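You operate a simulated robot arm through the tools that you are given. There is no shell and no other tool.

Carry out the task below with a simulated robot arm. There is one attempt and no reset: what you move stays moved.

## Task
Put the three spoons away, each in the lane marked for it.
Fine: the utensils drawer ends shut. Where these are worked on the way, their far stop is far enough and under half their travel is too little: utensils drawer.

It is judged by the outcome, as a careful person would: the job done as asked, and still so three seconds after it is handed in. It fails if anything else is knocked over, pushed out of place, dropped, spilled or broken.

## Robot
A 7-joint arm with a three-finger gripper, fixed in place. Base frame: the origin is on the floor under the middle of its stand, x ahead of it, y to its left, z up; the work surface is at about z = 86. Units: cm, rad, N and s.
It reaches about 134.2 cm from its shoulder. Its first joint turns from -2.897 to 2.897 rad. Payload 2.69 kg.
The TCP is the grasp point between the finger pads, 3 cm short of the fingertips. In the tool frame z runs along the fingers and y along their closing line. The gripper opens to 12.8 cm; its body begins 11.7 cm behind the TCP.
Orientation is that of the tool frame in the base frame, as [roll, pitch, yaw] about the fixed x, y, z axes, in that order (R = Rz(yaw) Ry(pitch) Rx(roll)). With the fingers straight down and closing along the base's y, the tool's x points along the base's -x, its y along +y and its z along -z.

## Interface
- The arm moves only by the tool step_arm. Its argument "commands" is a list of rows, each an object (a shift or turn left out is 0, a gripper value left out holds the last) with "rotation": the turn, a rotation vector about the tool's x, y, z in rad, a list of three; "linear": the shift along the tool's x, y, z in cm, a list of three; "gripper": the opening, from 0 (shut) to 1 (fully open). In form: [{"rotation": [rx, ry, rz], "linear": [dx, dy, dz], "gripper": gripper}, ...]. A call has 1 to 20 rows; each row shifts and turns the commanded pose from where the row before left it, along the tool's axes as they then stand. A row lasts 0.2 s, in which the tool goes at most 5 cm and 0.15 rad; a call with a longer step from one row to the next is refused whole, and so is a gripper value outside its range. Where a pose cannot be reached the arm comes as near as it can. A force on the tool above 50 N (or 10 N above the force at the start of the call, whichever is more), or a blocked arm, ends the call early, and 0.2 s more pass. Each finger travels about 12.7 cm/s and halts on what it meets, pressing with about 33 N; the grip force reading is that of the motor and also rises with nothing between the fingers. The clock runs only during rows and for 0.2 s after the last one: add rows that do not move to give the fingers time. The reply holds the time, the measured pose of the TCP, the force on the tool along the base axes, the opening and the grip force, in the units named above and with some noise, with the torque about the TCP (base axes, N m) and any sound that the robot's microphone picked up.
- Cameras (640 x 400 px; columns grow to the right, rows downward): "scene" is fixed at [5.09, -49.87, 145.46]; the picture's right is [0.72, -0.70, 0.00], its down [-0.40, -0.41, -0.82] and it looks along [0.57, 0.59, -0.58] (base axes); focal length 345 px, centre (320, 200). "wrist" rides on the gripper at [5.8, 5.4, -13.1] in the tool frame; the picture's right is [-0.68, 0.74, 0.00], its down [-0.62, -0.57, -0.55] and it looks along [-0.40, -0.37, 0.84] (tool axes); focal length 234 px, centre (320, 200).
- get_image(camera): a new picture of that camera. It takes no simulated time.
- slide_trunk(by): moves the trunk up (or, below 0, down) by that many cm; the arm rides with it, the base frame stays. It gives what a move gives, with no picture.
- point_at(camera, pixels): for up to 12 pixels [column, row] of the newest picture of that camera ("zoom" is the newest enlarged one), the place [x, y, z] in the base frame of the surface seen there, good to about 0.3 cm. It takes no simulated time.
- close_up(camera, box): a new picture of the part [left, top, right, bottom] of that camera's present view, enlarged. It takes no simulated time.
- job_done(): hands the job in; it is judged then, once.

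Leave the gripper open and the arm clear of the work at the hand-in unless told otherwise.

The tools are called after "Request:" as name(argument=value, ...) on one line, values as JSON. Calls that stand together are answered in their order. step_arm: Moves the arm, as the interface text tells. Its arguments: {"type":"object","properties":{"commands":{"type":"array","items":{"type":"object","properties":{"rotation":{"type":"array","items":{"type":"number"}},"linear":{"type":"array","items":{"type":"number"}},"gripper":{"type":"number"}}}}},"required":["commands"]} The other tools are called the same way: slide_trunk (by) moves the trunk up or down; get_image (camera) takes a picture; point_at (camera, pixels) gives the place of the surface under pixels of a picture; close_up (camera, box) takes an enlarged picture of a part of a camera's view; job_done () hands the job in.

At the start:

```text
clock: 0.0
ee_pos: [78.59, 5.21, 108.77]
tcp_rot: [-3.141, 0.0, -3.141]
ft_force: [0.1, -0.2, -0.7]
moment: [-0.03, 0.02, 0.02]
finger_gap: 12.81
grasp_force: 0.1
trunk travel left (down, up): [-15.0, 20.0]
```

scene: 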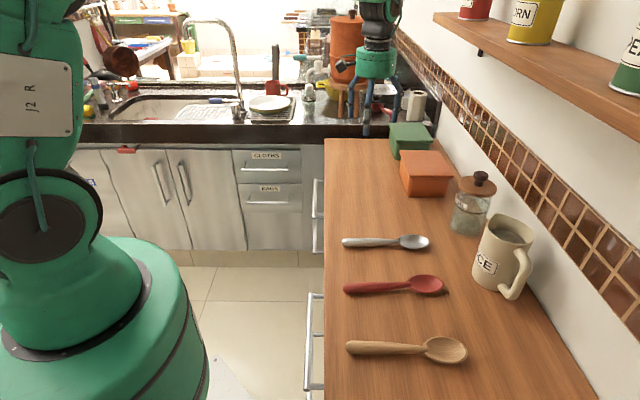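
wrist: 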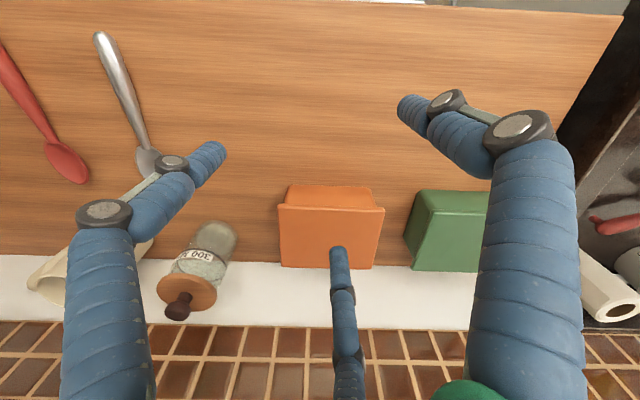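

I see three spoons (metal, red, wooden) on the wooden counter, with drawer handles below the counter's left edge. First I'll take fresh pictures and zoom into the drawer fronts to find the one labelled for utensils.

Request:
get_image(camera="scene")

Request:
close_up(camera="scene", box=[220, 140, 380, 240])

Request:
close_up(camera="scene", box=[200, 250, 440, 400])

```text
taken
```

scene: 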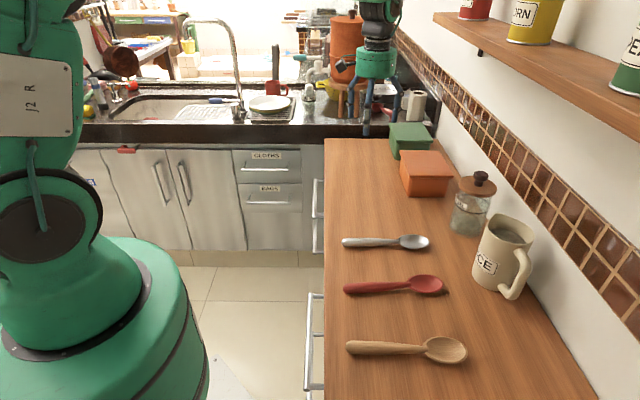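

```text
4.00 times, centred on (300, 190) of scene
```

zoom: 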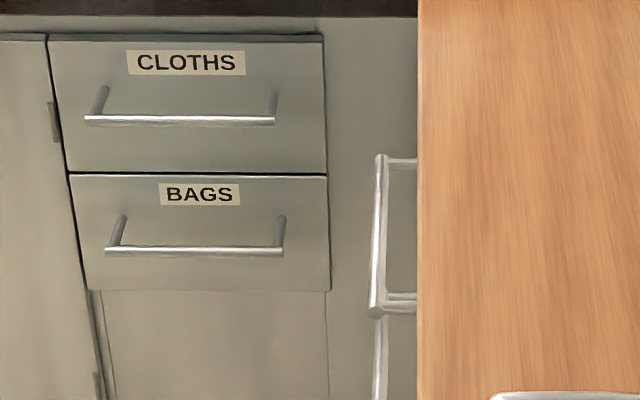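

```text
2.67 times, centred on (320, 325) of scene
```

zoom: 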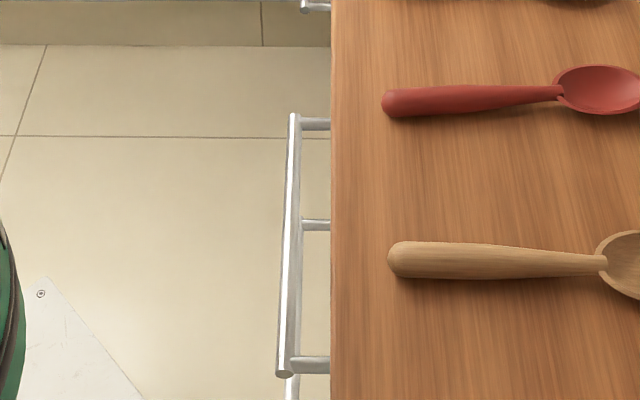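

The counter's front face has two columns of handles (around (317,215) and (312,340)), each apparently with two drawers, and I can't see their labels from here. I'll measure spoons, counter edge and handles next.

Request:
point_at(camera="scene", pixels=[[344, 243], [400, 241], [415, 242], [346, 289], [412, 284], [428, 285], [349, 347], [425, 350], [447, 350], [325, 140], [325, 300], [326, 395]])

Request:
point_at(camera="scene", pixels=[[310, 296], [306, 385], [314, 182], [313, 217], [314, 225], [313, 252], [321, 180], [318, 295], [318, 333], [460, 225], [490, 290], [560, 390]])

```text
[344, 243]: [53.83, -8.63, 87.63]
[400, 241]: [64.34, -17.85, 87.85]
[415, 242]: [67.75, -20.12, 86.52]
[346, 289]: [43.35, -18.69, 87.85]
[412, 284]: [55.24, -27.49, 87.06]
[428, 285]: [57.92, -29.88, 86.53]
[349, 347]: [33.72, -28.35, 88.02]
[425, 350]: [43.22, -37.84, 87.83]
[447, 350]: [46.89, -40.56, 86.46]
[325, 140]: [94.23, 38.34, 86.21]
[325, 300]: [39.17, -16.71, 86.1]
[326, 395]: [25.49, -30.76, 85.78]
```

```text
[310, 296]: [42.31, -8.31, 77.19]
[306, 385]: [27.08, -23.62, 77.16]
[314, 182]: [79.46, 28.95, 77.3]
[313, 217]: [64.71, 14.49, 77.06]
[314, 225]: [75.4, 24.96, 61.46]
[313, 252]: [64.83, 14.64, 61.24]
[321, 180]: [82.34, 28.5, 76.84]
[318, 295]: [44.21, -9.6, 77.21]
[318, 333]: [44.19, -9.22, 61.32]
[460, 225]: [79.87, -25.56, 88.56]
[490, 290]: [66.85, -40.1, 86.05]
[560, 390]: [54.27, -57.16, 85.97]
```

The counter runs diagonally (edge along x=y+56), and I estimate the handle bars at about (34.7,-16,77) and (72,21.7,77), with lower ones at z≈61. I'll back the open gripper off the counter towards the robot side and tilt it so the wrist camera can read the drawer fronts.

Request:
step_arm(commands=[{"linear": [3.2, 3.2, 0]}, {"linear": [3.2, 3.2, 0]}, {"linear": [3.2, 3.2, 0]}, {"linear": [3.2, 3.2, 0]}, {"linear": [3.2, 3.2, 0]}, {"linear": [3.2, 3.2, 0]}, {"linear": [3.2, 3.2, 0]}, {"linear": [3.2, 3.2, 0]}, {"rotation": [0.1, -0.1, 0]}, {"rotation": [0.1, -0.1, 0]}, {"rotation": [0.1, -0.1, 0]}, {"rotation": [0.1, -0.1, 0]}, {"rotation": [0, 0, 0]}])

Request:
get_image(camera="wrist")

Request:
get_image(camera="scene")

```text
clock: 2.8
ee_pos: [52.91, 31.07, 108.73]
tcp_rot: [-2.717, 0.39, -3.055]
ft_force: [0.2, 0.9, -0.6]
moment: [-0.02, -0.06, 0.0]
finger_gap: 12.81
grasp_force: 0.1
trunk travel left (down, up): [-15.0, 20.0]
```

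```text
taken
```

wrist: 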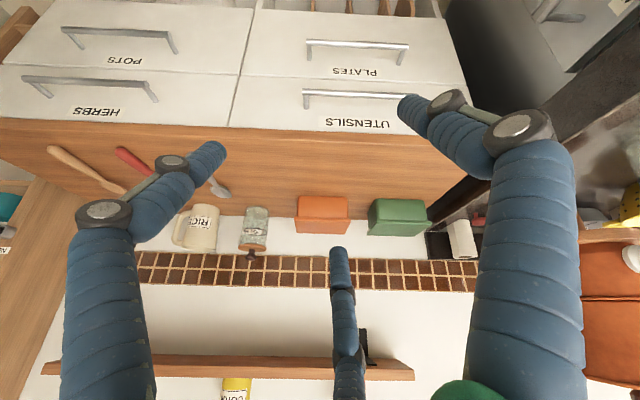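

```text
taken
```

scene: 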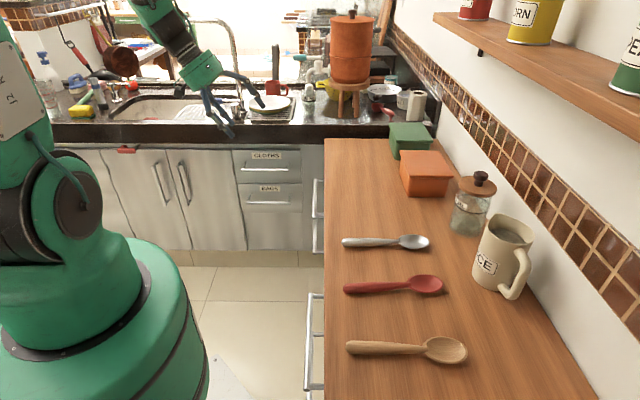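

The labels read (upside down): UTENSILS top right, PLATES below it, HERBS and POTS at left. The utensils drawer is the top far one, and I'll measure its handle near (303–412, 97) and the panel.

Request:
point_at(camera="wrist", pixels=[[306, 94], [350, 95], [395, 96], [308, 107], [400, 106], [355, 112], [235, 126], [240, 78], [464, 85], [357, 124], [310, 43], [404, 46]])

Request:
close_up(camera="wrist", box=[220, 0, 480, 162])

```text
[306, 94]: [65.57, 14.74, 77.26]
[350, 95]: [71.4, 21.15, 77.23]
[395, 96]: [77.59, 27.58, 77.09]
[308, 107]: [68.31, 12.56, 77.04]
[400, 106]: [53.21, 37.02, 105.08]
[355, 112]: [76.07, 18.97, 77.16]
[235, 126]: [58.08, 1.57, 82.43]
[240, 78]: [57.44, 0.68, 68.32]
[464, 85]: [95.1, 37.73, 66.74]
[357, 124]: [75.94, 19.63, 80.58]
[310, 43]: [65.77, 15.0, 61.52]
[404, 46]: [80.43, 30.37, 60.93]
```

```text
2.46 times, centred on (350, 81) of wrist
```

zoom: 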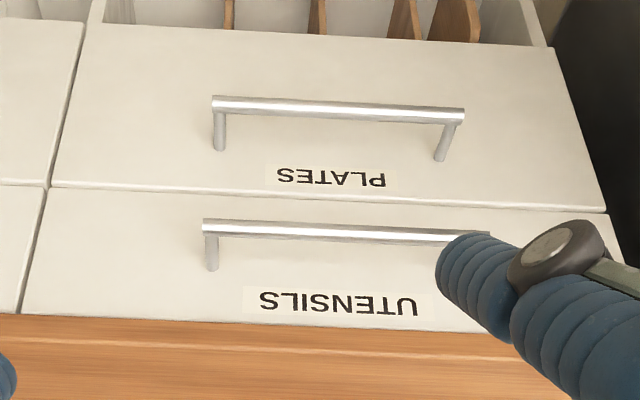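

UTENSILS is the top far drawer: its bar runs from about (65.6,14.7) to (79.5,29) at z≈77, the panel about 4 cm behind it. I'll turn the gripper so its closing line lies across the bar and tilt it to about 50°, then check the pose.

Request:
step_arm(commands=[{"rotation": [0, 0, -0.1309]}, {"rotation": [0, 0, -0.1309]}, {"rotation": [0, 0, -0.1309]}, {"rotation": [0, 0, -0.1309]}, {"rotation": [0, 0, -0.1309]}, {"rotation": [0, 0, -0.1309]}, {"rotation": [0.1023, 0, 0]}, {"rotation": [0.1023, 0, 0]}, {"rotation": [0.1023, 0, 0]}, {"rotation": [0, 0, 0]}])

Request:
get_image(camera="wrist")

Request:
get_image(camera="scene")

Request:
point_at(camera="scene", pixels=[[267, 165], [270, 204], [320, 130], [300, 200], [210, 240], [240, 125]])

```text
clock: 5.0
ee_pos: [52.9, 30.96, 108.75]
tcp_rot: [-2.268, 0.0, -2.356]
ft_force: [-0.1, 0.1, 0.9]
moment: [-0.05, -0.02, -0.03]
finger_gap: 12.79
grasp_force: 0.2
trunk travel left (down, up): [-15.0, 20.0]
```

```text
taken
```

wrist: 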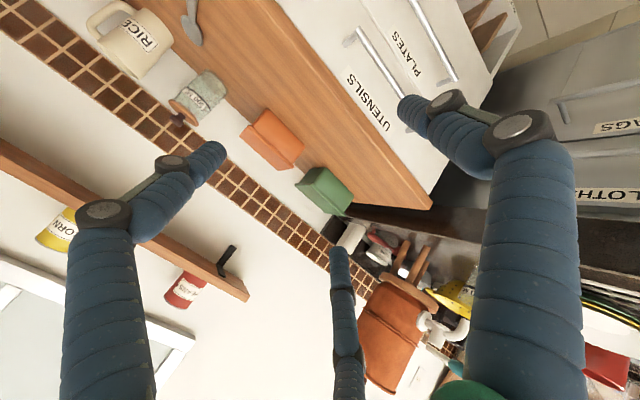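

```text
taken
```

scene: 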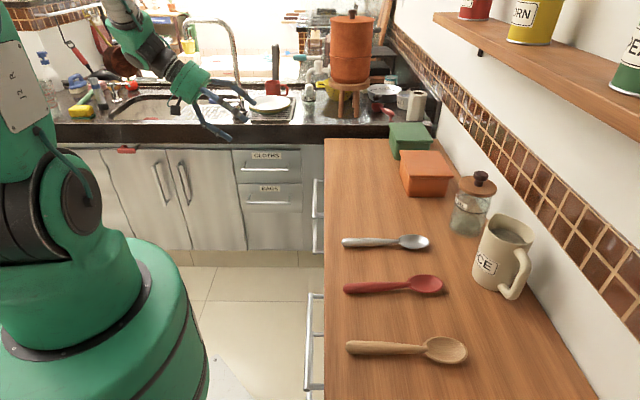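

```text
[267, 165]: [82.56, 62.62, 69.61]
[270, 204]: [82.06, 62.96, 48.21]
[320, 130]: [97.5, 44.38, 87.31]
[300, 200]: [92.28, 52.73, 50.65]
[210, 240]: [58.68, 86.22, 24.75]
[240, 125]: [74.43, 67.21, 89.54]
```

The pose is as intended; the sink cabinet starts only at about 100 cm along the counter, so there is room. I'll tilt a bit more towards horizontal (75°) and come down to 12 cm in front of the UTENSILS bar with the fingers half open.

Request:
step_arm(commands=[{"rotation": [0.1453, 0, 0]}, {"rotation": [0.1453, 0, 0]}, {"rotation": [0.1453, 0, 0]}, {"linear": [-0.986, 3.624, 2.286]}, {"linear": [-0.986, 3.624, 2.286]}, {"linear": [-0.986, 3.624, 2.286]}, {"linear": [-0.986, 3.624, 2.286]}, {"linear": [-0.986, 3.624, 2.286]}, {"linear": [-0.986, 3.624, 2.286], "gripper": 0.5}, {"linear": [-0.986, 3.624, 2.286]}, {"gripper": 0.5}, {"gripper": 0.5}])

Request:
get_image(camera="wrist")

Request:
get_image(camera="scene")

```text
clock: 7.6
ee_pos: [64.3, 29.7, 80.07]
tcp_rot: [-1.833, -0.001, -2.356]
ft_force: [0.6, 0.8, 0.3]
moment: [-0.01, -0.01, -0.01]
finger_gap: 6.4
grasp_force: 0.0
trunk travel left (down, up): [-15.0, 20.0]
```

```text
taken
```

wrist: 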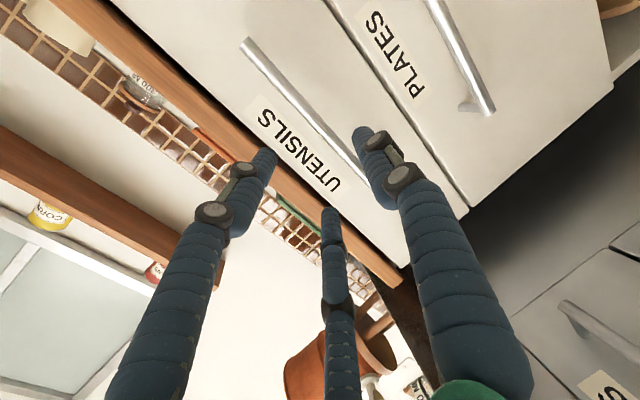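

```text
taken
```

scene: 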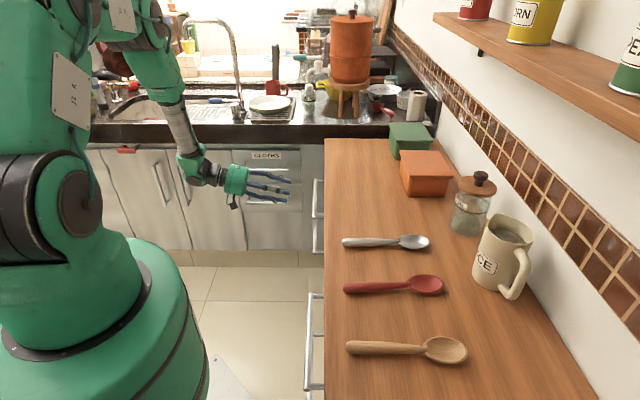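

The gripper is level with the UTENSILS bar (the bar in the wrist view runs from about (247,42) to (365,180)). I'll measure the bar once more from here before closing in.

Request:
point_at(camera="wrist", pixels=[[248, 43], [270, 70], [300, 103], [330, 138], [350, 162], [255, 62], [230, 60], [330, 100], [300, 150], [390, 265]])

Request:
close_up(camera="wrist", box=[220, 20, 420, 145])

```text
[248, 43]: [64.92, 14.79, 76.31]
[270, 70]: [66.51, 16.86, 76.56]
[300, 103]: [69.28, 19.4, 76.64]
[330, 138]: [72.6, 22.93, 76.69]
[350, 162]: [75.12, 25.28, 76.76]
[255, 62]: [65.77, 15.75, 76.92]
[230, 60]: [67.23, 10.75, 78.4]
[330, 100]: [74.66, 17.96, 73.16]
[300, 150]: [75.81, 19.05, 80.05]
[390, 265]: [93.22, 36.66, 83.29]
```

```text
3.20 times, centred on (320, 82) of wrist
```

zoom: 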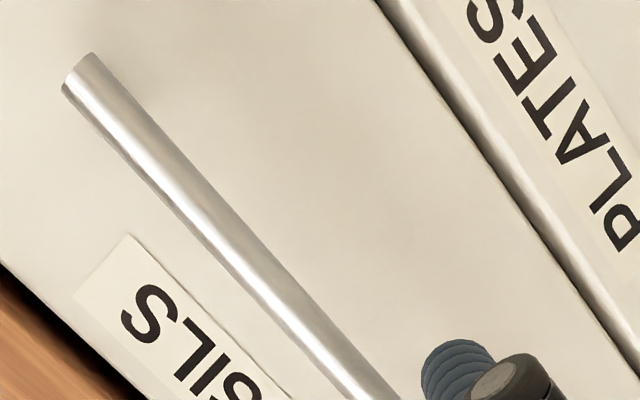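

The bar's centre is about z=76.6, and the panel is about 4 cm behind it. I'll advance about 10.4 cm so the bar sits between the half-open fingers.

Request:
step_arm(commands=[{"linear": [0, 0.14, 3.5]}, {"linear": [0, 0.14, 3.5]}, {"linear": [0, 0.14, 2.0]}, {"linear": [0, 0, 1.4]}, {"linear": [0, 0, 0]}])

Request:
get_image(camera="wrist")

Request:
close_up(camera="scene", box=[160, 120, 360, 245])

```text
clock: 8.8
ee_pos: [71.36, 22.2, 77.03]
tcp_rot: [-1.832, -0.001, -2.356]
ft_force: [0.0, 0.2, -0.1]
moment: [0.03, -0.01, 0.03]
finger_gap: 6.39
grasp_force: 0.1
trunk travel left (down, up): [-15.0, 20.0]
```

```text
taken
```

wrist: 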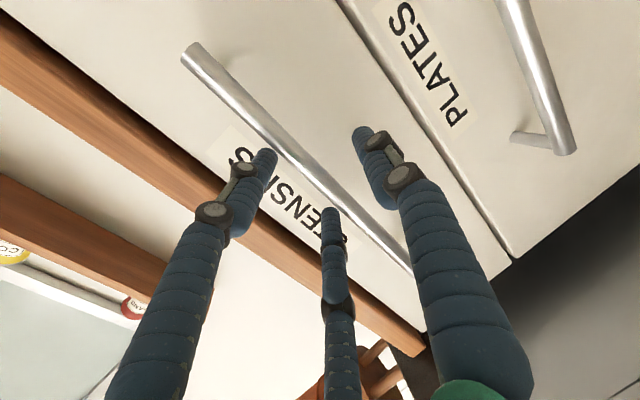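

```text
3.20 times, centred on (260, 182) of scene
```

zoom: 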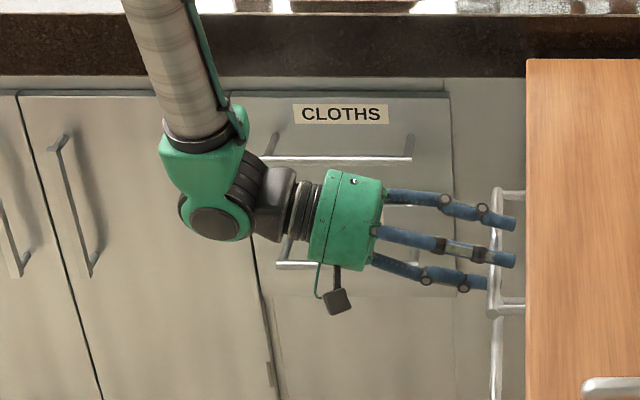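

The bar now passes between the two upper fingers and the thumb. I'll close the gripper on it and read the gap and force.

Request:
step_arm(commands=[{"gripper": 0.3}, {"gripper": 0.15}, {"gripper": 0.0}, {"gripper": 0.0}, {"gripper": 0.0}])

Request:
get_image(camera="wrist")

```text
clock: 10.0
ee_pos: [71.29, 22.1, 77.27]
tcp_rot: [-1.83, 0.003, -2.356]
ft_force: [-2.1, -4.4, 33.2]
moment: [-0.53, 0.01, -0.47]
finger_gap: 2.24
grasp_force: 45.0
trunk travel left (down, up): [-15.0, 20.0]
```

```text
taken
```

wrist: 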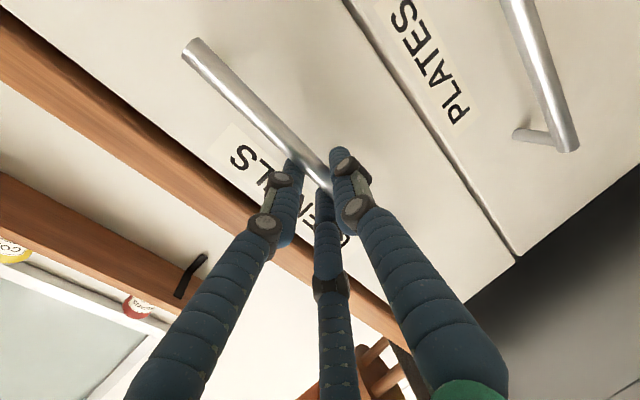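

Fingers are on the bar (gap 2.24 cm, grip 45 N), with the tool being pushed up by 33 N. I'll ease up by 0.4 cm to relieve that before pulling.

Request:
step_arm(commands=[{"linear": [0, -0.2, -0.05]}, {"linear": [0, -0.2, -0.05]}, {"linear": [0, 0, 0]}])

```text
clock: 10.8
ee_pos: [71.1, 22.38, 77.29]
tcp_rot: [-1.835, -0.003, -2.357]
ft_force: [-1.7, 0.8, 2.5]
moment: [0.25, -0.26, 0.73]
finger_gap: 2.18
grasp_force: 45.2
trunk travel left (down, up): [-15.0, 20.0]
```

The force is now balanced, so I'll pull straight out from the counter, 6 cm at first, watching the force.

Request:
step_arm(commands=[{"linear": [0, 0.26, -0.966]}, {"linear": [0, 0.39, -1.45]}, {"linear": [0, 0.39, -1.45]}, {"linear": [0, 0.52, -1.93]}, {"linear": [0, 0, 0]}])

Request:
get_image(camera="scene")

```text
clock: 12.0
ee_pos: [66.71, 26.74, 77.24]
tcp_rot: [-1.834, -0.003, -2.355]
ft_force: [-9.2, -8.5, -0.7]
moment: [0.05, -0.07, 0.16]
finger_gap: 2.19
grasp_force: 44.5
trunk travel left (down, up): [-15.0, 20.0]
```

```text
taken
```

scene: 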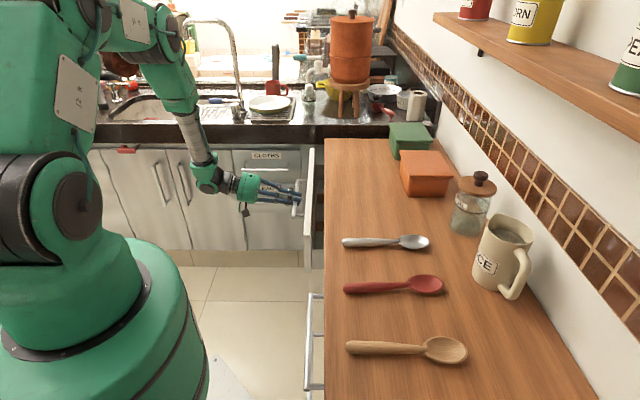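

The drawer is sliding out with the hand (about 6 cm so far). I'll continue pulling about 20 cm further.

Request:
step_arm(commands=[{"linear": [0, 0.52, -1.93]}, {"linear": [0, 0.647, -2.415]}, {"linear": [0, 0.647, -2.415]}, {"linear": [0, 0.647, -2.415]}, {"linear": [0, 0.647, -2.415]}, {"linear": [0, 0.647, -2.415]}, {"linear": [0, 0.647, -2.415]}, {"linear": [0, 0.647, -2.415]}, {"linear": [0, 0, 0]}])

Request:
get_image(camera="scene")

```text
clock: 14.0
ee_pos: [53.21, 40.45, 77.25]
tcp_rot: [-1.833, -0.001, -2.355]
ft_force: [-10.8, -9.5, -11.7]
moment: [0.1, 0.07, 0.12]
finger_gap: 2.17
grasp_force: 45.6
trunk travel left (down, up): [-15.0, 20.0]
```

```text
taken
```

scene: 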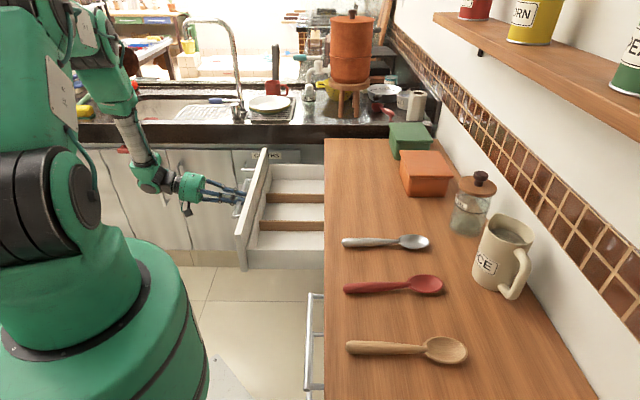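

The drawer is out about 25 cm and shows three lanes with wooden dividers. I'll pull on in gentler steps until it meets its far stop.

Request:
step_arm(commands=[{"linear": [0, 0.39, -1.45]}, {"linear": [0, 0.39, -1.45]}, {"linear": [0, 0.39, -1.45]}, {"linear": [0, 0.39, -1.45]}, {"linear": [0, 0.39, -1.45]}, {"linear": [0, 0.39, -1.45]}, {"linear": [0, 0.39, -1.45]}, {"linear": [0, 0, 0]}])

Request:
get_image(camera="scene")

```text
clock: 15.4
ee_pos: [47.32, 46.24, 77.28]
tcp_rot: [-1.831, -0.002, -2.36]
ft_force: [8.2, -5.0, 1.2]
moment: [-0.14, -0.21, -0.03]
finger_gap: 2.24
grasp_force: 45.3
trunk travel left (down, up): [-15.0, 20.0]
stopped in row 6: the force on the tool passed its limit at 133 N (the readings are from after the stop); the commanded pose is now the measured one
```

```text
taken
```

scene: 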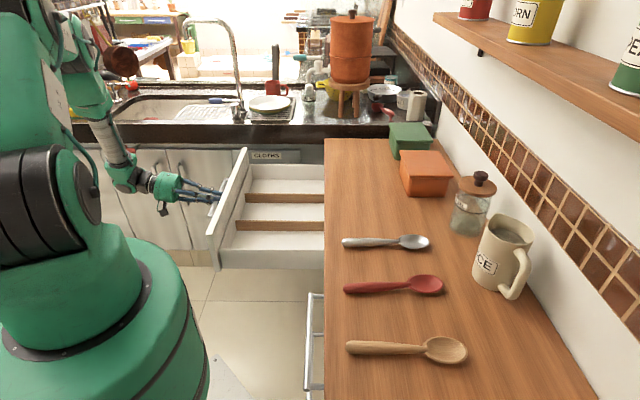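

The drawer hit its far stop (about 34 cm out). I'll open the fingers partway, back off the handle, and look at the lanes closely.

Request:
step_arm(commands=[{"gripper": 0.25}, {"gripper": 0.5}, {"gripper": 0.5}, {"gripper": 0.5}])

Request:
close_up(camera="scene", box=[200, 140, 360, 280])

Request:
get_image(camera="wrist")

```text
clock: 16.4
ee_pos: [47.21, 46.29, 77.46]
tcp_rot: [-1.83, -0.001, -2.359]
ft_force: [0.0, -0.4, 0.1]
moment: [0.01, 0.01, -0.03]
finger_gap: 6.42
grasp_force: 0.0
trunk travel left (down, up): [-15.0, 20.0]
```

```text
2.86 times, centred on (280, 210) of scene
```

zoom: 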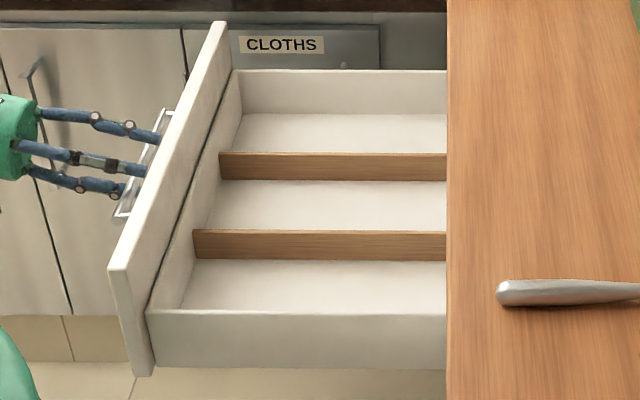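

```text
taken
```

wrist: 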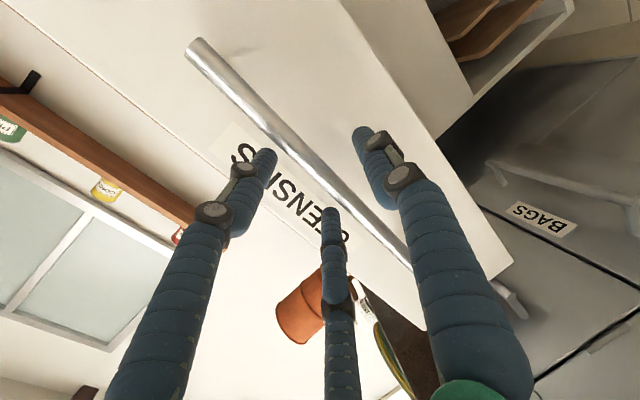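

The bar is free and the drawer stays out, with two dividers making three lanes, but no labels visible from this side. I'll back off, go up and turn the hand downward so the wrist camera can look into the drawer.

Request:
step_arm(commands=[{"linear": [0, 0, -3]}, {"linear": [0, 0, -4]}, {"linear": [0, 0, -3]}, {"linear": [0, -4.35, -1.16]}, {"linear": [0, -4.35, -1.16]}, {"linear": [0, -4.35, -1.16]}, {"linear": [0, -4.35, -1.16]}, {"linear": [0, -4.35, -1.16]}, {"linear": [0, -4.35, -1.16]}, {"linear": [0, -4.35, -1.16]}, {"linear": [0, -4.35, -1.16]}, {"rotation": [-0.14, 0, 0]}, {"rotation": [-0.14, 0, 0]}, {"rotation": [-0.14, 0, 0]}, {"rotation": [-0.14, 0, 0]}, {"rotation": [-0.14, 0, 0]}, {"rotation": [-0.14, 0, 0]}, {"gripper": 0.5}])

Request:
get_image(camera="wrist")

Request:
get_image(camera="scene")

```text
clock: 20.2
ee_pos: [40.44, 53.35, 115.92]
tcp_rot: [-2.671, -0.001, -2.357]
ft_force: [0.6, -0.1, 0.7]
moment: [0.04, 0.03, 0.03]
finger_gap: 6.4
grasp_force: 0.2
trunk travel left (down, up): [-15.0, 20.0]
```

```text
taken
```

wrist: 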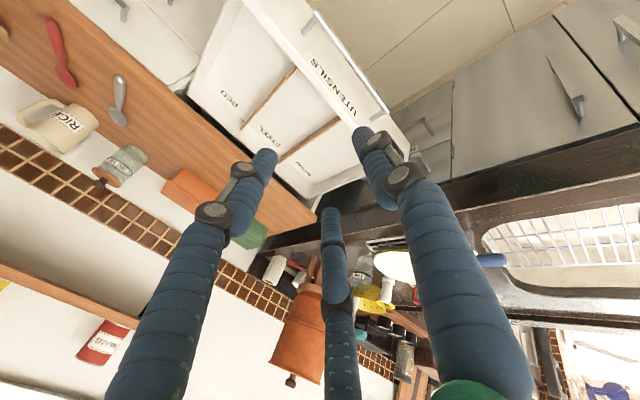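

```text
taken
```

scene: 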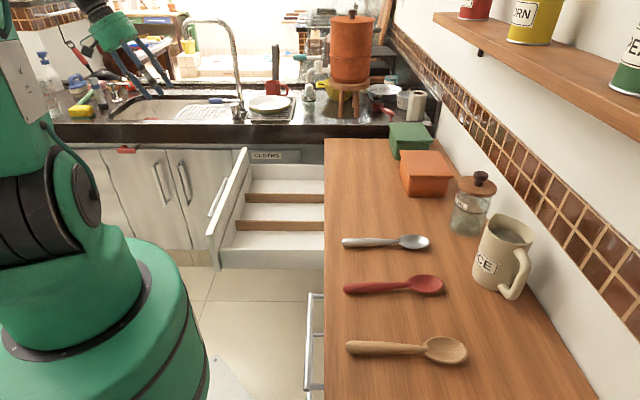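

Labels are visible in the lanes near their back ends. I'll zoom on the drawer in the wrist view around (180–420, 0–200).

Request:
close_up(camera="wrist", box=[180, 50, 380, 175])

Request:
point_at(camera="wrist", pixels=[[230, 97], [265, 130], [300, 166], [215, 60], [243, 22], [268, 95], [310, 130], [345, 165], [400, 160], [242, 5], [300, 70], [190, 95]])

```text
3.20 times, centred on (280, 112) of wrist
```

zoom: 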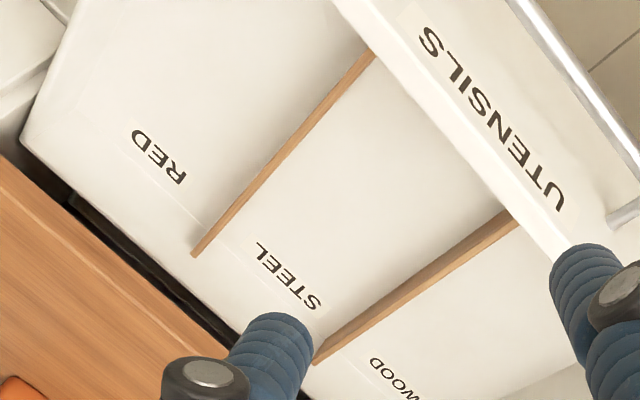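

```text
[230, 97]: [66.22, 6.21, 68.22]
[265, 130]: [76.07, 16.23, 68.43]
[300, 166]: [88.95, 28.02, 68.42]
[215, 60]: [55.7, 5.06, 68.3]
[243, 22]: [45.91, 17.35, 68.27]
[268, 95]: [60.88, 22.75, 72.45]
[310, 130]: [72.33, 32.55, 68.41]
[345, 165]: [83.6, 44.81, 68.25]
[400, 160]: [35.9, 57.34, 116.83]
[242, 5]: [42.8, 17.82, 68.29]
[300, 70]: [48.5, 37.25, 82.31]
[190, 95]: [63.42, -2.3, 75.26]
```

The lane labels read RED (nearest the robot side), STEEL (middle) and WOOD (far). I'll measure the dividers, drawer walls and panel from this zoom.

Request:
point_at(camera="zoom", pixels=[[370, 58], [200, 245], [225, 205], [330, 345], [512, 215], [420, 280], [30, 140], [100, 30], [340, 20], [540, 215], [70, 200], [160, 160]])

Request:
close_up(camera="scene", box=[330, 220, 490, 320])

```text
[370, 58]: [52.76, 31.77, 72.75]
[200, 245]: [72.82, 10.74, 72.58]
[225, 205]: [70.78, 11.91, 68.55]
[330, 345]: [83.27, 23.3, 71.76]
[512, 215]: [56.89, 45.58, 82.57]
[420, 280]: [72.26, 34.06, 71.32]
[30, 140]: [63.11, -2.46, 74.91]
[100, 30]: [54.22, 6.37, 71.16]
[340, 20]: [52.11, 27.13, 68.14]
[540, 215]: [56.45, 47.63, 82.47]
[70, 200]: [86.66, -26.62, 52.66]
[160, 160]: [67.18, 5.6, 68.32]
```

```text
4.00 times, centred on (410, 270) of scene
```

zoom: 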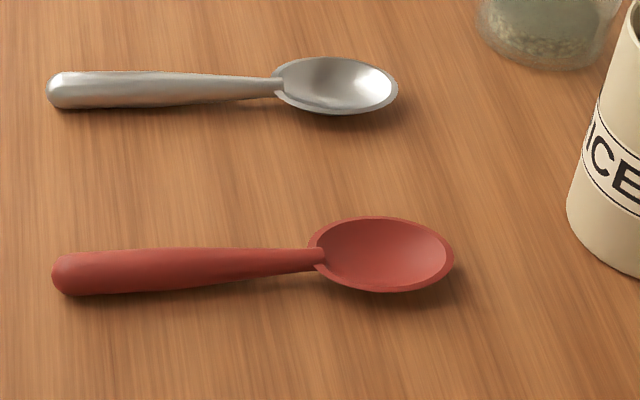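

Dividers sit at about 59.4 and 75.2 cm along the counter direction, giving lanes about 16 cm wide with the floor at z=68.3. Now I'll measure the steel and red spoons in this zoom along their handles.

Request:
point_at(camera="zoom", pixels=[[52, 88], [100, 80], [150, 82], [200, 84], [250, 85], [390, 82], [60, 268], [120, 262], [180, 258], [240, 257], [300, 256], [447, 250]])

Request:
close_up(camera="scene", box=[330, 300, 490, 400])

```text
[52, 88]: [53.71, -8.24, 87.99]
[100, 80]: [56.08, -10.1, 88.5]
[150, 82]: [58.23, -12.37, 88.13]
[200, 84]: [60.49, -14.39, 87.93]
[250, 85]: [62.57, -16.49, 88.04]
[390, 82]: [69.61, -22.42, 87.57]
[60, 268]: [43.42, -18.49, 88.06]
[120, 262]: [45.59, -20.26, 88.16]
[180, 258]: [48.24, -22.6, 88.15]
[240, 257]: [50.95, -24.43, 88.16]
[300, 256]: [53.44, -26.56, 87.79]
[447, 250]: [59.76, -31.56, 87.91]
```

```text
4.00 times, centred on (410, 350) of scene
```

zoom: 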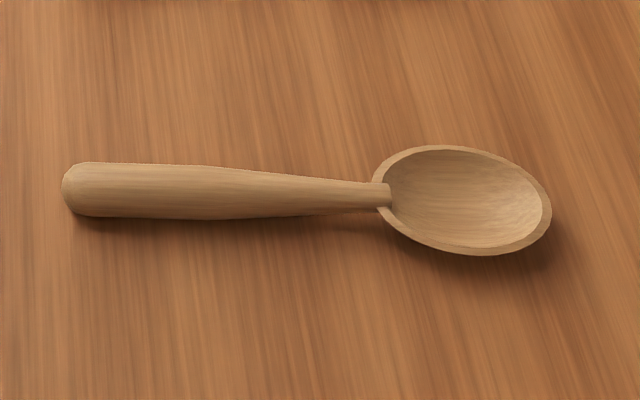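

Spoon handles are about 2 cm thick with tops at z≈88.1, all lying nearly square to the counter edge. I'll turn the hand fingers-down with its closing line across the spoon handles and check the pose.

Request:
point_at(camera="zoom", pixels=[[66, 185], [120, 180], [180, 182], [240, 186], [300, 190], [360, 192], [547, 205], [470, 200], [150, 300], [300, 320], [440, 330], [560, 100]])

Request:
step_arm(commands=[{"rotation": [-0.1173, 0, 0]}, {"rotation": [-0.1173, 0, 0]}, {"rotation": [-0.1173, 0, 0]}, {"rotation": [-0.1173, 0, 0]}, {"rotation": [0, 0, 0.1428]}, {"rotation": [0, 0, 0.1428]}, {"rotation": [0, 0, 0.1428]}, {"rotation": [0, 0, 0.1428]}, {"rotation": [0, 0, 0.1428]}, {"rotation": [0, 0, 0.1428]}, {"rotation": [0, 0, 0.1428]}, {"rotation": [0, 0, 0.1428]}, {"rotation": [0, 0, 0.1428]}, {"rotation": [0, 0, 0.1428]}, {"rotation": [0, 0, 0.1428]}, {"gripper": 0.5}])

```text
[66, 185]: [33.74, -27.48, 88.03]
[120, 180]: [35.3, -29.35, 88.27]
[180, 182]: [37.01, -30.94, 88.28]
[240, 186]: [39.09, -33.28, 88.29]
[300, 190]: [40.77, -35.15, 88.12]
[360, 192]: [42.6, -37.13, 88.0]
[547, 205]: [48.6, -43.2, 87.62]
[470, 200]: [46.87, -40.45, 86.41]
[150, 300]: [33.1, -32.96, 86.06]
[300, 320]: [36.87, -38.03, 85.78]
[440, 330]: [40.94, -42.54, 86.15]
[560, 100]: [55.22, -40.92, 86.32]
```

```text
clock: 23.6
ee_pos: [40.45, 53.14, 115.82]
tcp_rot: [-3.141, 0.002, 2.352]
ft_force: [0.0, 0.3, 0.4]
moment: [0.02, 0.02, 0.02]
finger_gap: 6.41
grasp_force: 0.1
trunk travel left (down, up): [-15.0, 20.0]
```

The hand is straight down and square to the spoons. I'll carry it over the steel spoon's handle at height z≈115 (about (60.1,-14.1)).

Request:
step_arm(commands=[{"linear": [-4.1, -2.247, 0]}, {"linear": [-4.1, -2.247, 0]}, {"linear": [-4.1, -2.247, 0]}, {"linear": [-4.1, -2.247, 0]}, {"linear": [-4.1, -2.247, 0]}, {"linear": [-4.1, -2.247, 0]}, {"linear": [-4.1, -2.247, 0]}, {"linear": [-4.1, -2.247, 0]}, {"linear": [-4.1, -2.247, 0]}, {"linear": [-4.1, -2.247, 0]}, {"linear": [-4.1, -2.247, 0]}, {"linear": [-4.1, -2.247, 0]}, {"linear": [-4.1, -2.247, 0]}, {"linear": [-4.1, -2.247, 0]}, {"linear": [-4.1, -2.247, 0]}, {"gripper": 0.5}])

Request:
get_image(camera="wrist")

Request:
get_image(camera="scene")

```text
clock: 27.0
ee_pos: [60.15, -14.21, 116.35]
tcp_rot: [-3.141, 0.002, 2.354]
ft_force: [-0.3, -0.6, 0.2]
moment: [0.08, 0.0, 0.01]
finger_gap: 6.4
grasp_force: 0.0
trunk travel left (down, up): [-15.0, 20.0]
```

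```text
taken
```

wrist: 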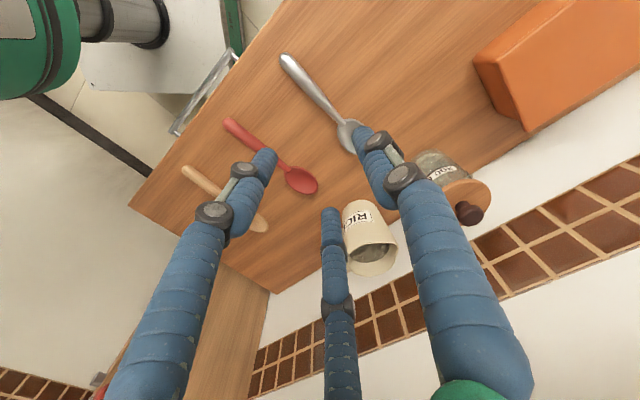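

```text
taken
```

scene: 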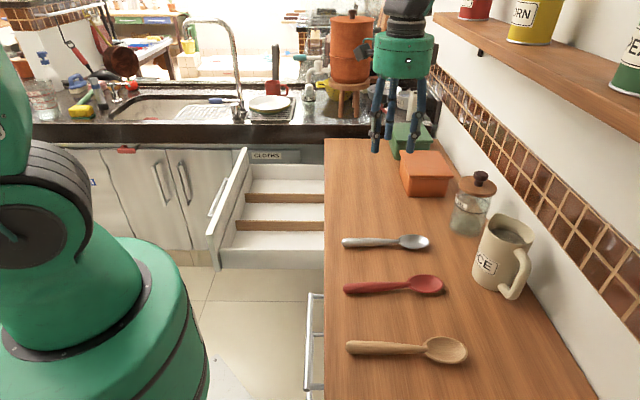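

The hand is above the steel spoon; in the wrist view its handle runs from about (288,60) to (340,120). I'll check points along it for an exact centre line.

Request:
close_up(camera="wrist", box=[260, 40, 388, 120])

Request:
point_at(camera="zoom", pixels=[[135, 90], [185, 150], [235, 205], [285, 262], [330, 315], [370, 360], [215, 225], [255, 185], [265, 280], [305, 240]])

```text
5.00 times, centred on (324, 80) of wrist
```

zoom: 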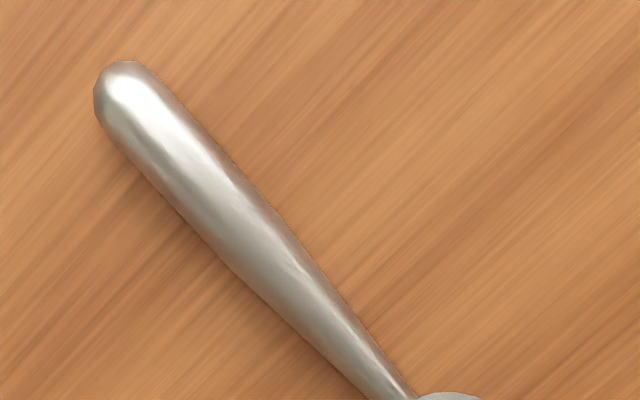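

```text
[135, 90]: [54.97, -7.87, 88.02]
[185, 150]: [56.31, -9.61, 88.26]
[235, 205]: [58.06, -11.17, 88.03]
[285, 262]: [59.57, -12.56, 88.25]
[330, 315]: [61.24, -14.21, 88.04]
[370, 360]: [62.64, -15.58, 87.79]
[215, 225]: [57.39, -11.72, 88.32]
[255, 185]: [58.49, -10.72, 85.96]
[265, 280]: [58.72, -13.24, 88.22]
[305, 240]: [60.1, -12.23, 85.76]
```

The handle's centre line is at about 0.4 cm further along the counter than the hand. I'll shift by that and come down to about 1 cm above grasp height, checking the force.

Request:
step_arm(commands=[{"linear": [0, 0.4, 3]}, {"linear": [0, 0, 4.5]}, {"linear": [0, 0, 4.5]}, {"linear": [0, 0, 4.5]}, {"linear": [0, 0, 4.5]}, {"linear": [0, 0, 3]}, {"linear": [0, 0, 1.85]}, {"linear": [0, 0, 0]}])

Request:
get_image(camera="wrist")

Request:
close_up(camera="scene", box=[310, 170, 470, 270])

```text
clock: 28.8
ee_pos: [60.23, -14.16, 90.26]
tcp_rot: [-3.14, 0.001, 2.353]
ft_force: [-0.1, 0.3, -0.3]
moment: [0.01, -0.02, -0.03]
finger_gap: 6.39
grasp_force: 0.1
trunk travel left (down, up): [-15.0, 20.0]
```

```text
taken
```

wrist: 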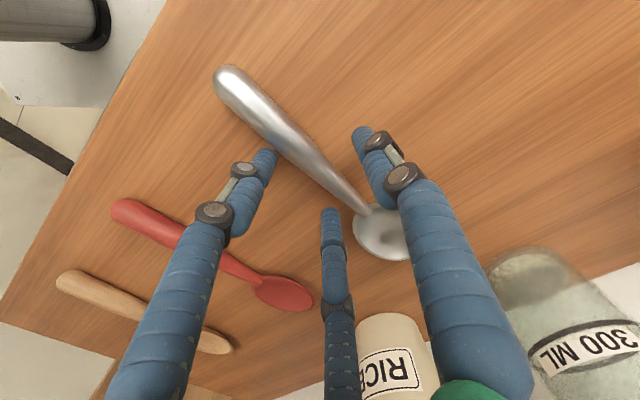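

```text
4.00 times, centred on (390, 220) of scene
```

zoom: 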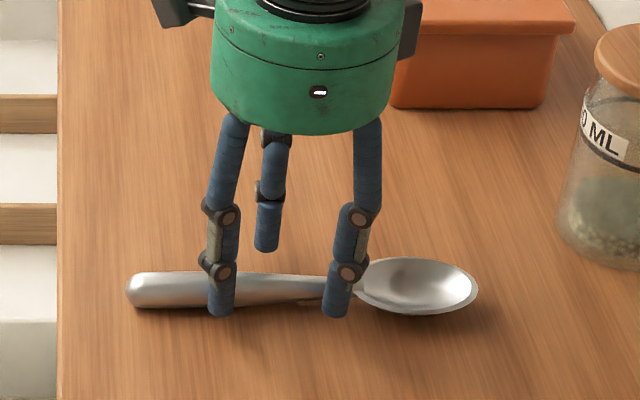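

The fingers straddle the steel handle without touching. I'll lower 0.9 cm and close on it.

Request:
step_arm(commands=[{"linear": [0, 0.2, 0.5]}, {"linear": [0, 0, 0.4]}, {"gripper": 0.35}, {"gripper": 0.2}, {"gripper": 0.1}, {"gripper": 0.0}, {"gripper": 0.0}, {"gripper": 0.0}])

Request:
get_image(camera="wrist")

Request:
close_up(camera="scene", box=[310, 170, 470, 270])

```text
clock: 30.6
ee_pos: [60.28, -13.91, 89.4]
tcp_rot: [-3.139, 0.002, 2.354]
ft_force: [0.6, 0.0, -1.0]
moment: [0.0, 0.01, -0.01]
finger_gap: 2.6
grasp_force: 32.7
trunk travel left (down, up): [-15.0, 20.0]
```

```text
taken
```

wrist: 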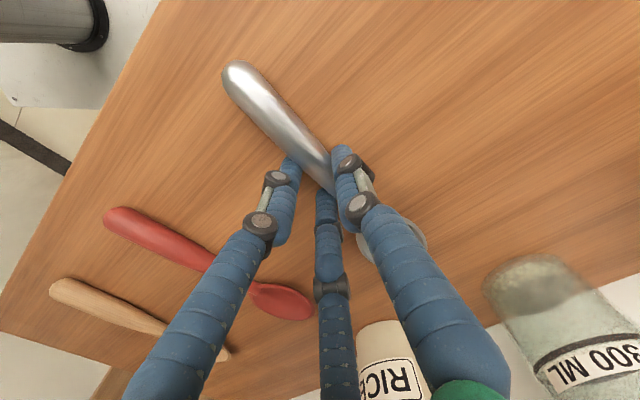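

```text
4.00 times, centred on (390, 220) of scene
```

zoom: 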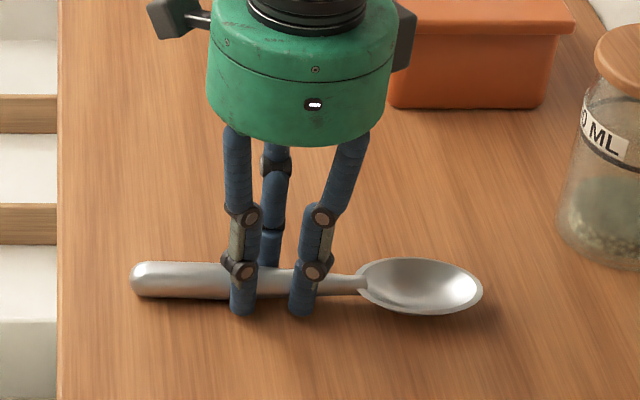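

The fingers have closed on the steel handle (gap 2.6 cm, 33 N). I'll lift 4 cm and check that it comes along level.

Request:
step_arm(commands=[{"linear": [0, 0, -1], "gripper": 0}, {"linear": [0, 0, -1.5]}, {"linear": [0, 0, -1.5]}, {"linear": [0, 0, 0]}, {"linear": [0, 0, 0]}])

Request:
close_up(camera="scene", box=[310, 150, 470, 250])

Request:
get_image(camera="wrist")

```text
clock: 31.8
ee_pos: [60.39, -13.9, 93.37]
tcp_rot: [-3.139, 0.001, 2.354]
ft_force: [0.1, 0.5, -0.8]
moment: [0.05, 0.07, -0.01]
finger_gap: 2.61
grasp_force: 32.7
trunk travel left (down, up): [-15.0, 20.0]
```

```text
4.00 times, centred on (390, 200) of scene
```

zoom: 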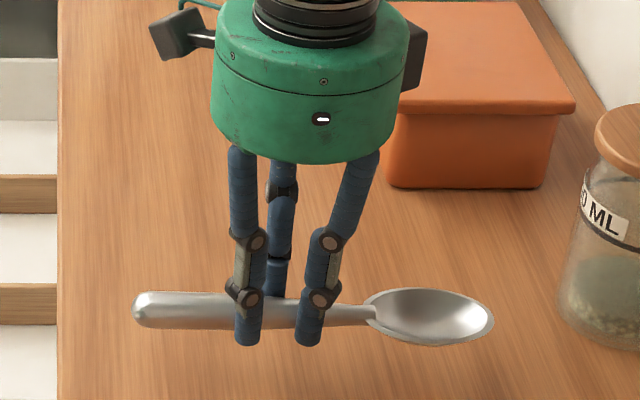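

```text
taken
```

wrist: 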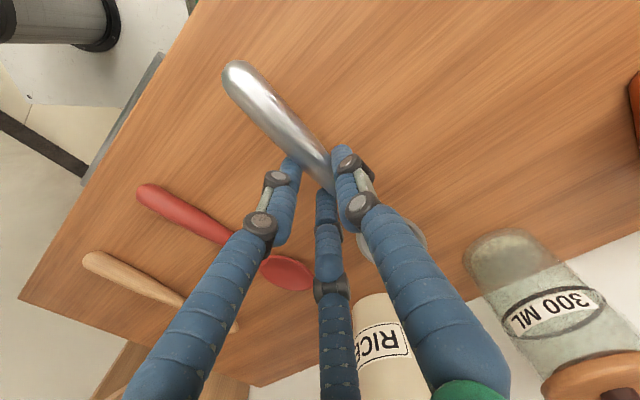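

The spoon is held level. I'll lift a little more, carry it straight out over the drawer, then along to above the STEEL lane (middle).

Request:
step_arm(commands=[{"linear": [0, 0, -4]}, {"linear": [4.2, 0, 0]}, {"linear": [4.2, 0, 0]}, {"linear": [4.2, 0, 0]}, {"linear": [4.2, 0, 0]}, {"linear": [4.2, 0, 0]}, {"linear": [4.2, 0, 0]}, {"linear": [4.2, 0, 0]}, {"linear": [0, 4.3, 0]}, {"linear": [0, 4.3, 0]}, {"linear": [0, 4.3, 0]}, {"linear": [0, 4.3, 0]}, {"linear": [0, 4.3, 0]}, {"linear": [0, 4.3, 0]}, {"linear": [0, 4.3, 0]}, {"linear": [0, 4.3, 0]}, {"linear": [0, 0, 0]}])

Request:
get_image(camera="wrist")

Request:
get_image(camera="scene")

```text
clock: 35.4
ee_pos: [63.75, 31.3, 97.21]
tcp_rot: [-3.14, 0.001, 2.354]
ft_force: [0.0, 0.6, -0.7]
moment: [-0.04, 0.03, 0.0]
finger_gap: 2.61
grasp_force: 33.0
trunk travel left (down, up): [-15.0, 20.0]
```

```text
taken
```

wrist: 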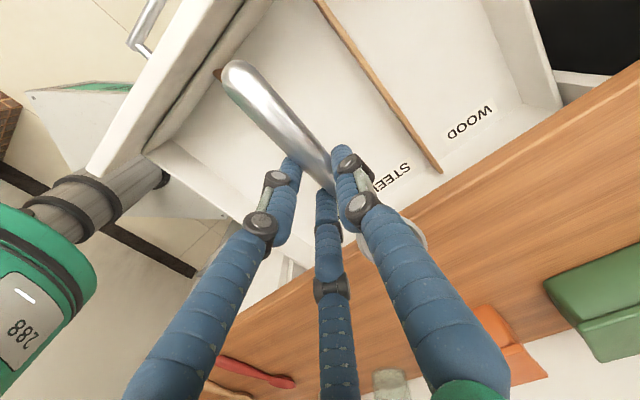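

```text
taken
```

scene: 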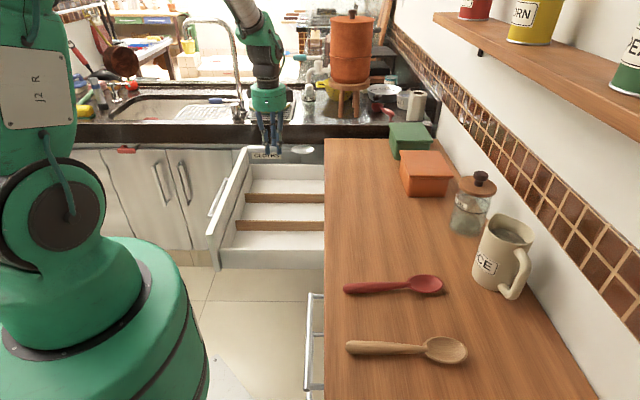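

The spoon hangs over the drawer at 67.2 along, 23 out from the edge. I'll verify against the dividers (one ends at (216,72), the other runs (320,0)–(440,170)) before lowering.

Request:
point_at(camera="wrist", pixels=[[217, 73], [340, 25], [400, 108], [437, 168], [300, 60], [330, 100], [190, 120], [215, 50], [400, 175], [470, 120], [165, 160], [560, 100]])

```text
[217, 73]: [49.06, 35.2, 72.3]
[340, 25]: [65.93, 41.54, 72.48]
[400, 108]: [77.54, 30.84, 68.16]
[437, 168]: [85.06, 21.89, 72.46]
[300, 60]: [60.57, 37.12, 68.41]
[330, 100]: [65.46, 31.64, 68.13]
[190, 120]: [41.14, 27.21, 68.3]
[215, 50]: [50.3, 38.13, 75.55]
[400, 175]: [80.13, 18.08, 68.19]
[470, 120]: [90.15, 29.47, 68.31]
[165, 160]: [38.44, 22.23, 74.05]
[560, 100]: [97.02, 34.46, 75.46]
```

The STEEL lane lies between 60 and 75.4, so the spoon is centred. I'll lower it to just above the lane floor, watching the force.

Request:
step_arm(commands=[{"linear": [0, 0.2, 4.4]}, {"linear": [0, 0, 4.4]}, {"linear": [0, 0, 4.4]}, {"linear": [0, 0, 4.4]}, {"linear": [0, 0, 3.4]}, {"linear": [0, 0, 2]}, {"linear": [0, 0, 1.2]}, {"linear": [0, 0, 0.8]}, {"linear": [0, 0, 0]}, {"linear": [0, 0, 0]}])

Request:
close_up(camera="scene", box=[200, 110, 360, 270])

Request:
get_image(camera="wrist")

```text
clock: 37.6
ee_pos: [64.02, 31.19, 72.31]
tcp_rot: [-3.14, 0.001, 2.354]
ft_force: [0.3, 0.0, -1.0]
moment: [-0.02, 0.04, 0.01]
finger_gap: 2.6
grasp_force: 33.3
trunk travel left (down, up): [-15.0, 20.0]
```

```text
2.50 times, centred on (280, 190) of scene
```

zoom: 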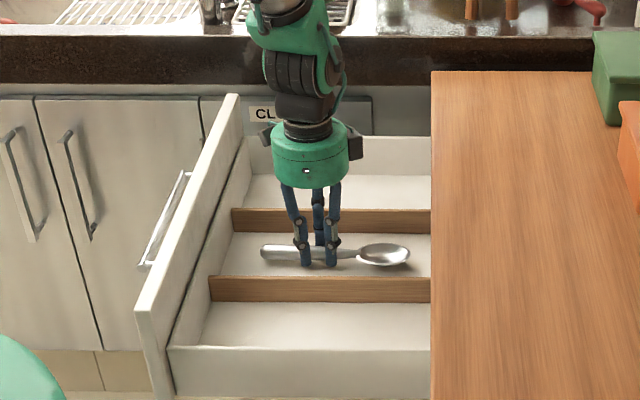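

```text
taken
```

wrist: 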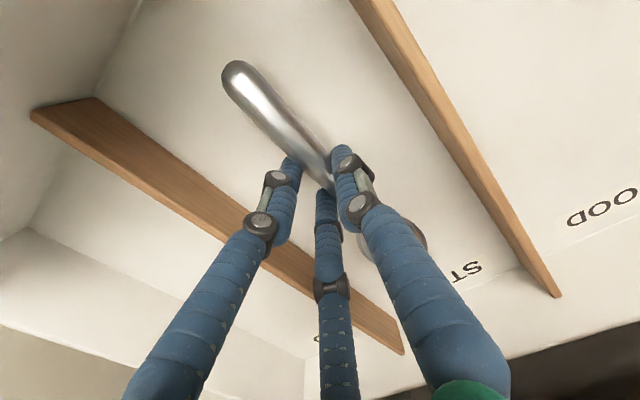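

It hangs a few millimetres above the floor of the STEEL lane (z=72.3, contact expected near 71.7). I'll lower 0.5 cm more and open gently to about half.

Request:
step_arm(commands=[{"linear": [0, 0, 0.25]}, {"linear": [0, 0, 0.25]}, {"linear": [0, 0, 0]}, {"gripper": 0.2}, {"gripper": 0.3}, {"gripper": 0.4}, {"gripper": 0.4}, {"gripper": 0.4}])

Request:
get_image(camera="wrist")

Request:
close_up(camera="scene", box=[200, 110, 360, 270])

```text
clock: 39.4
ee_pos: [64.12, 31.36, 71.79]
tcp_rot: [-3.14, 0.0, 2.356]
ft_force: [0.3, -0.7, -0.1]
moment: [0.02, 0.01, 0.01]
finger_gap: 5.14
grasp_force: 0.1
trunk travel left (down, up): [-15.0, 20.0]
```

```text
taken
```

wrist: 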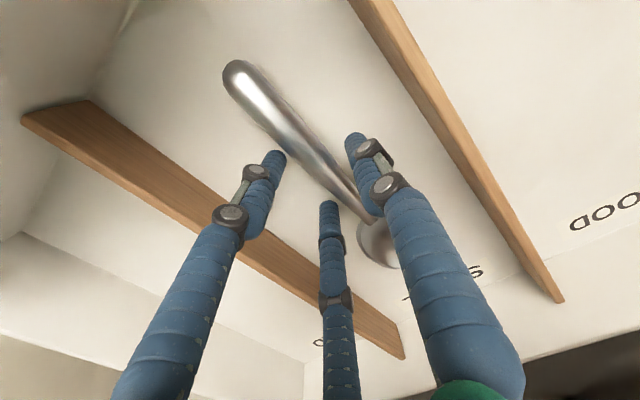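

```text
2.50 times, centred on (280, 190) of scene
```

zoom: 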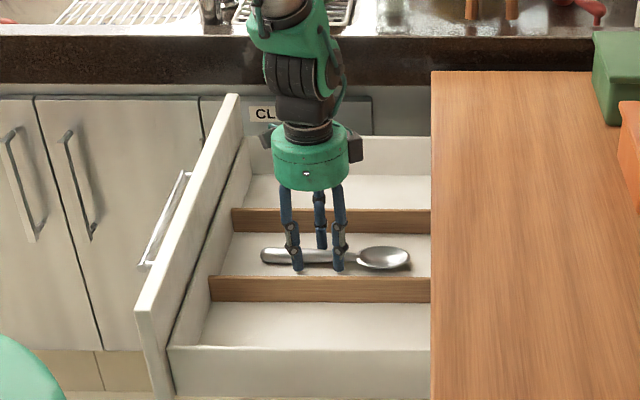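

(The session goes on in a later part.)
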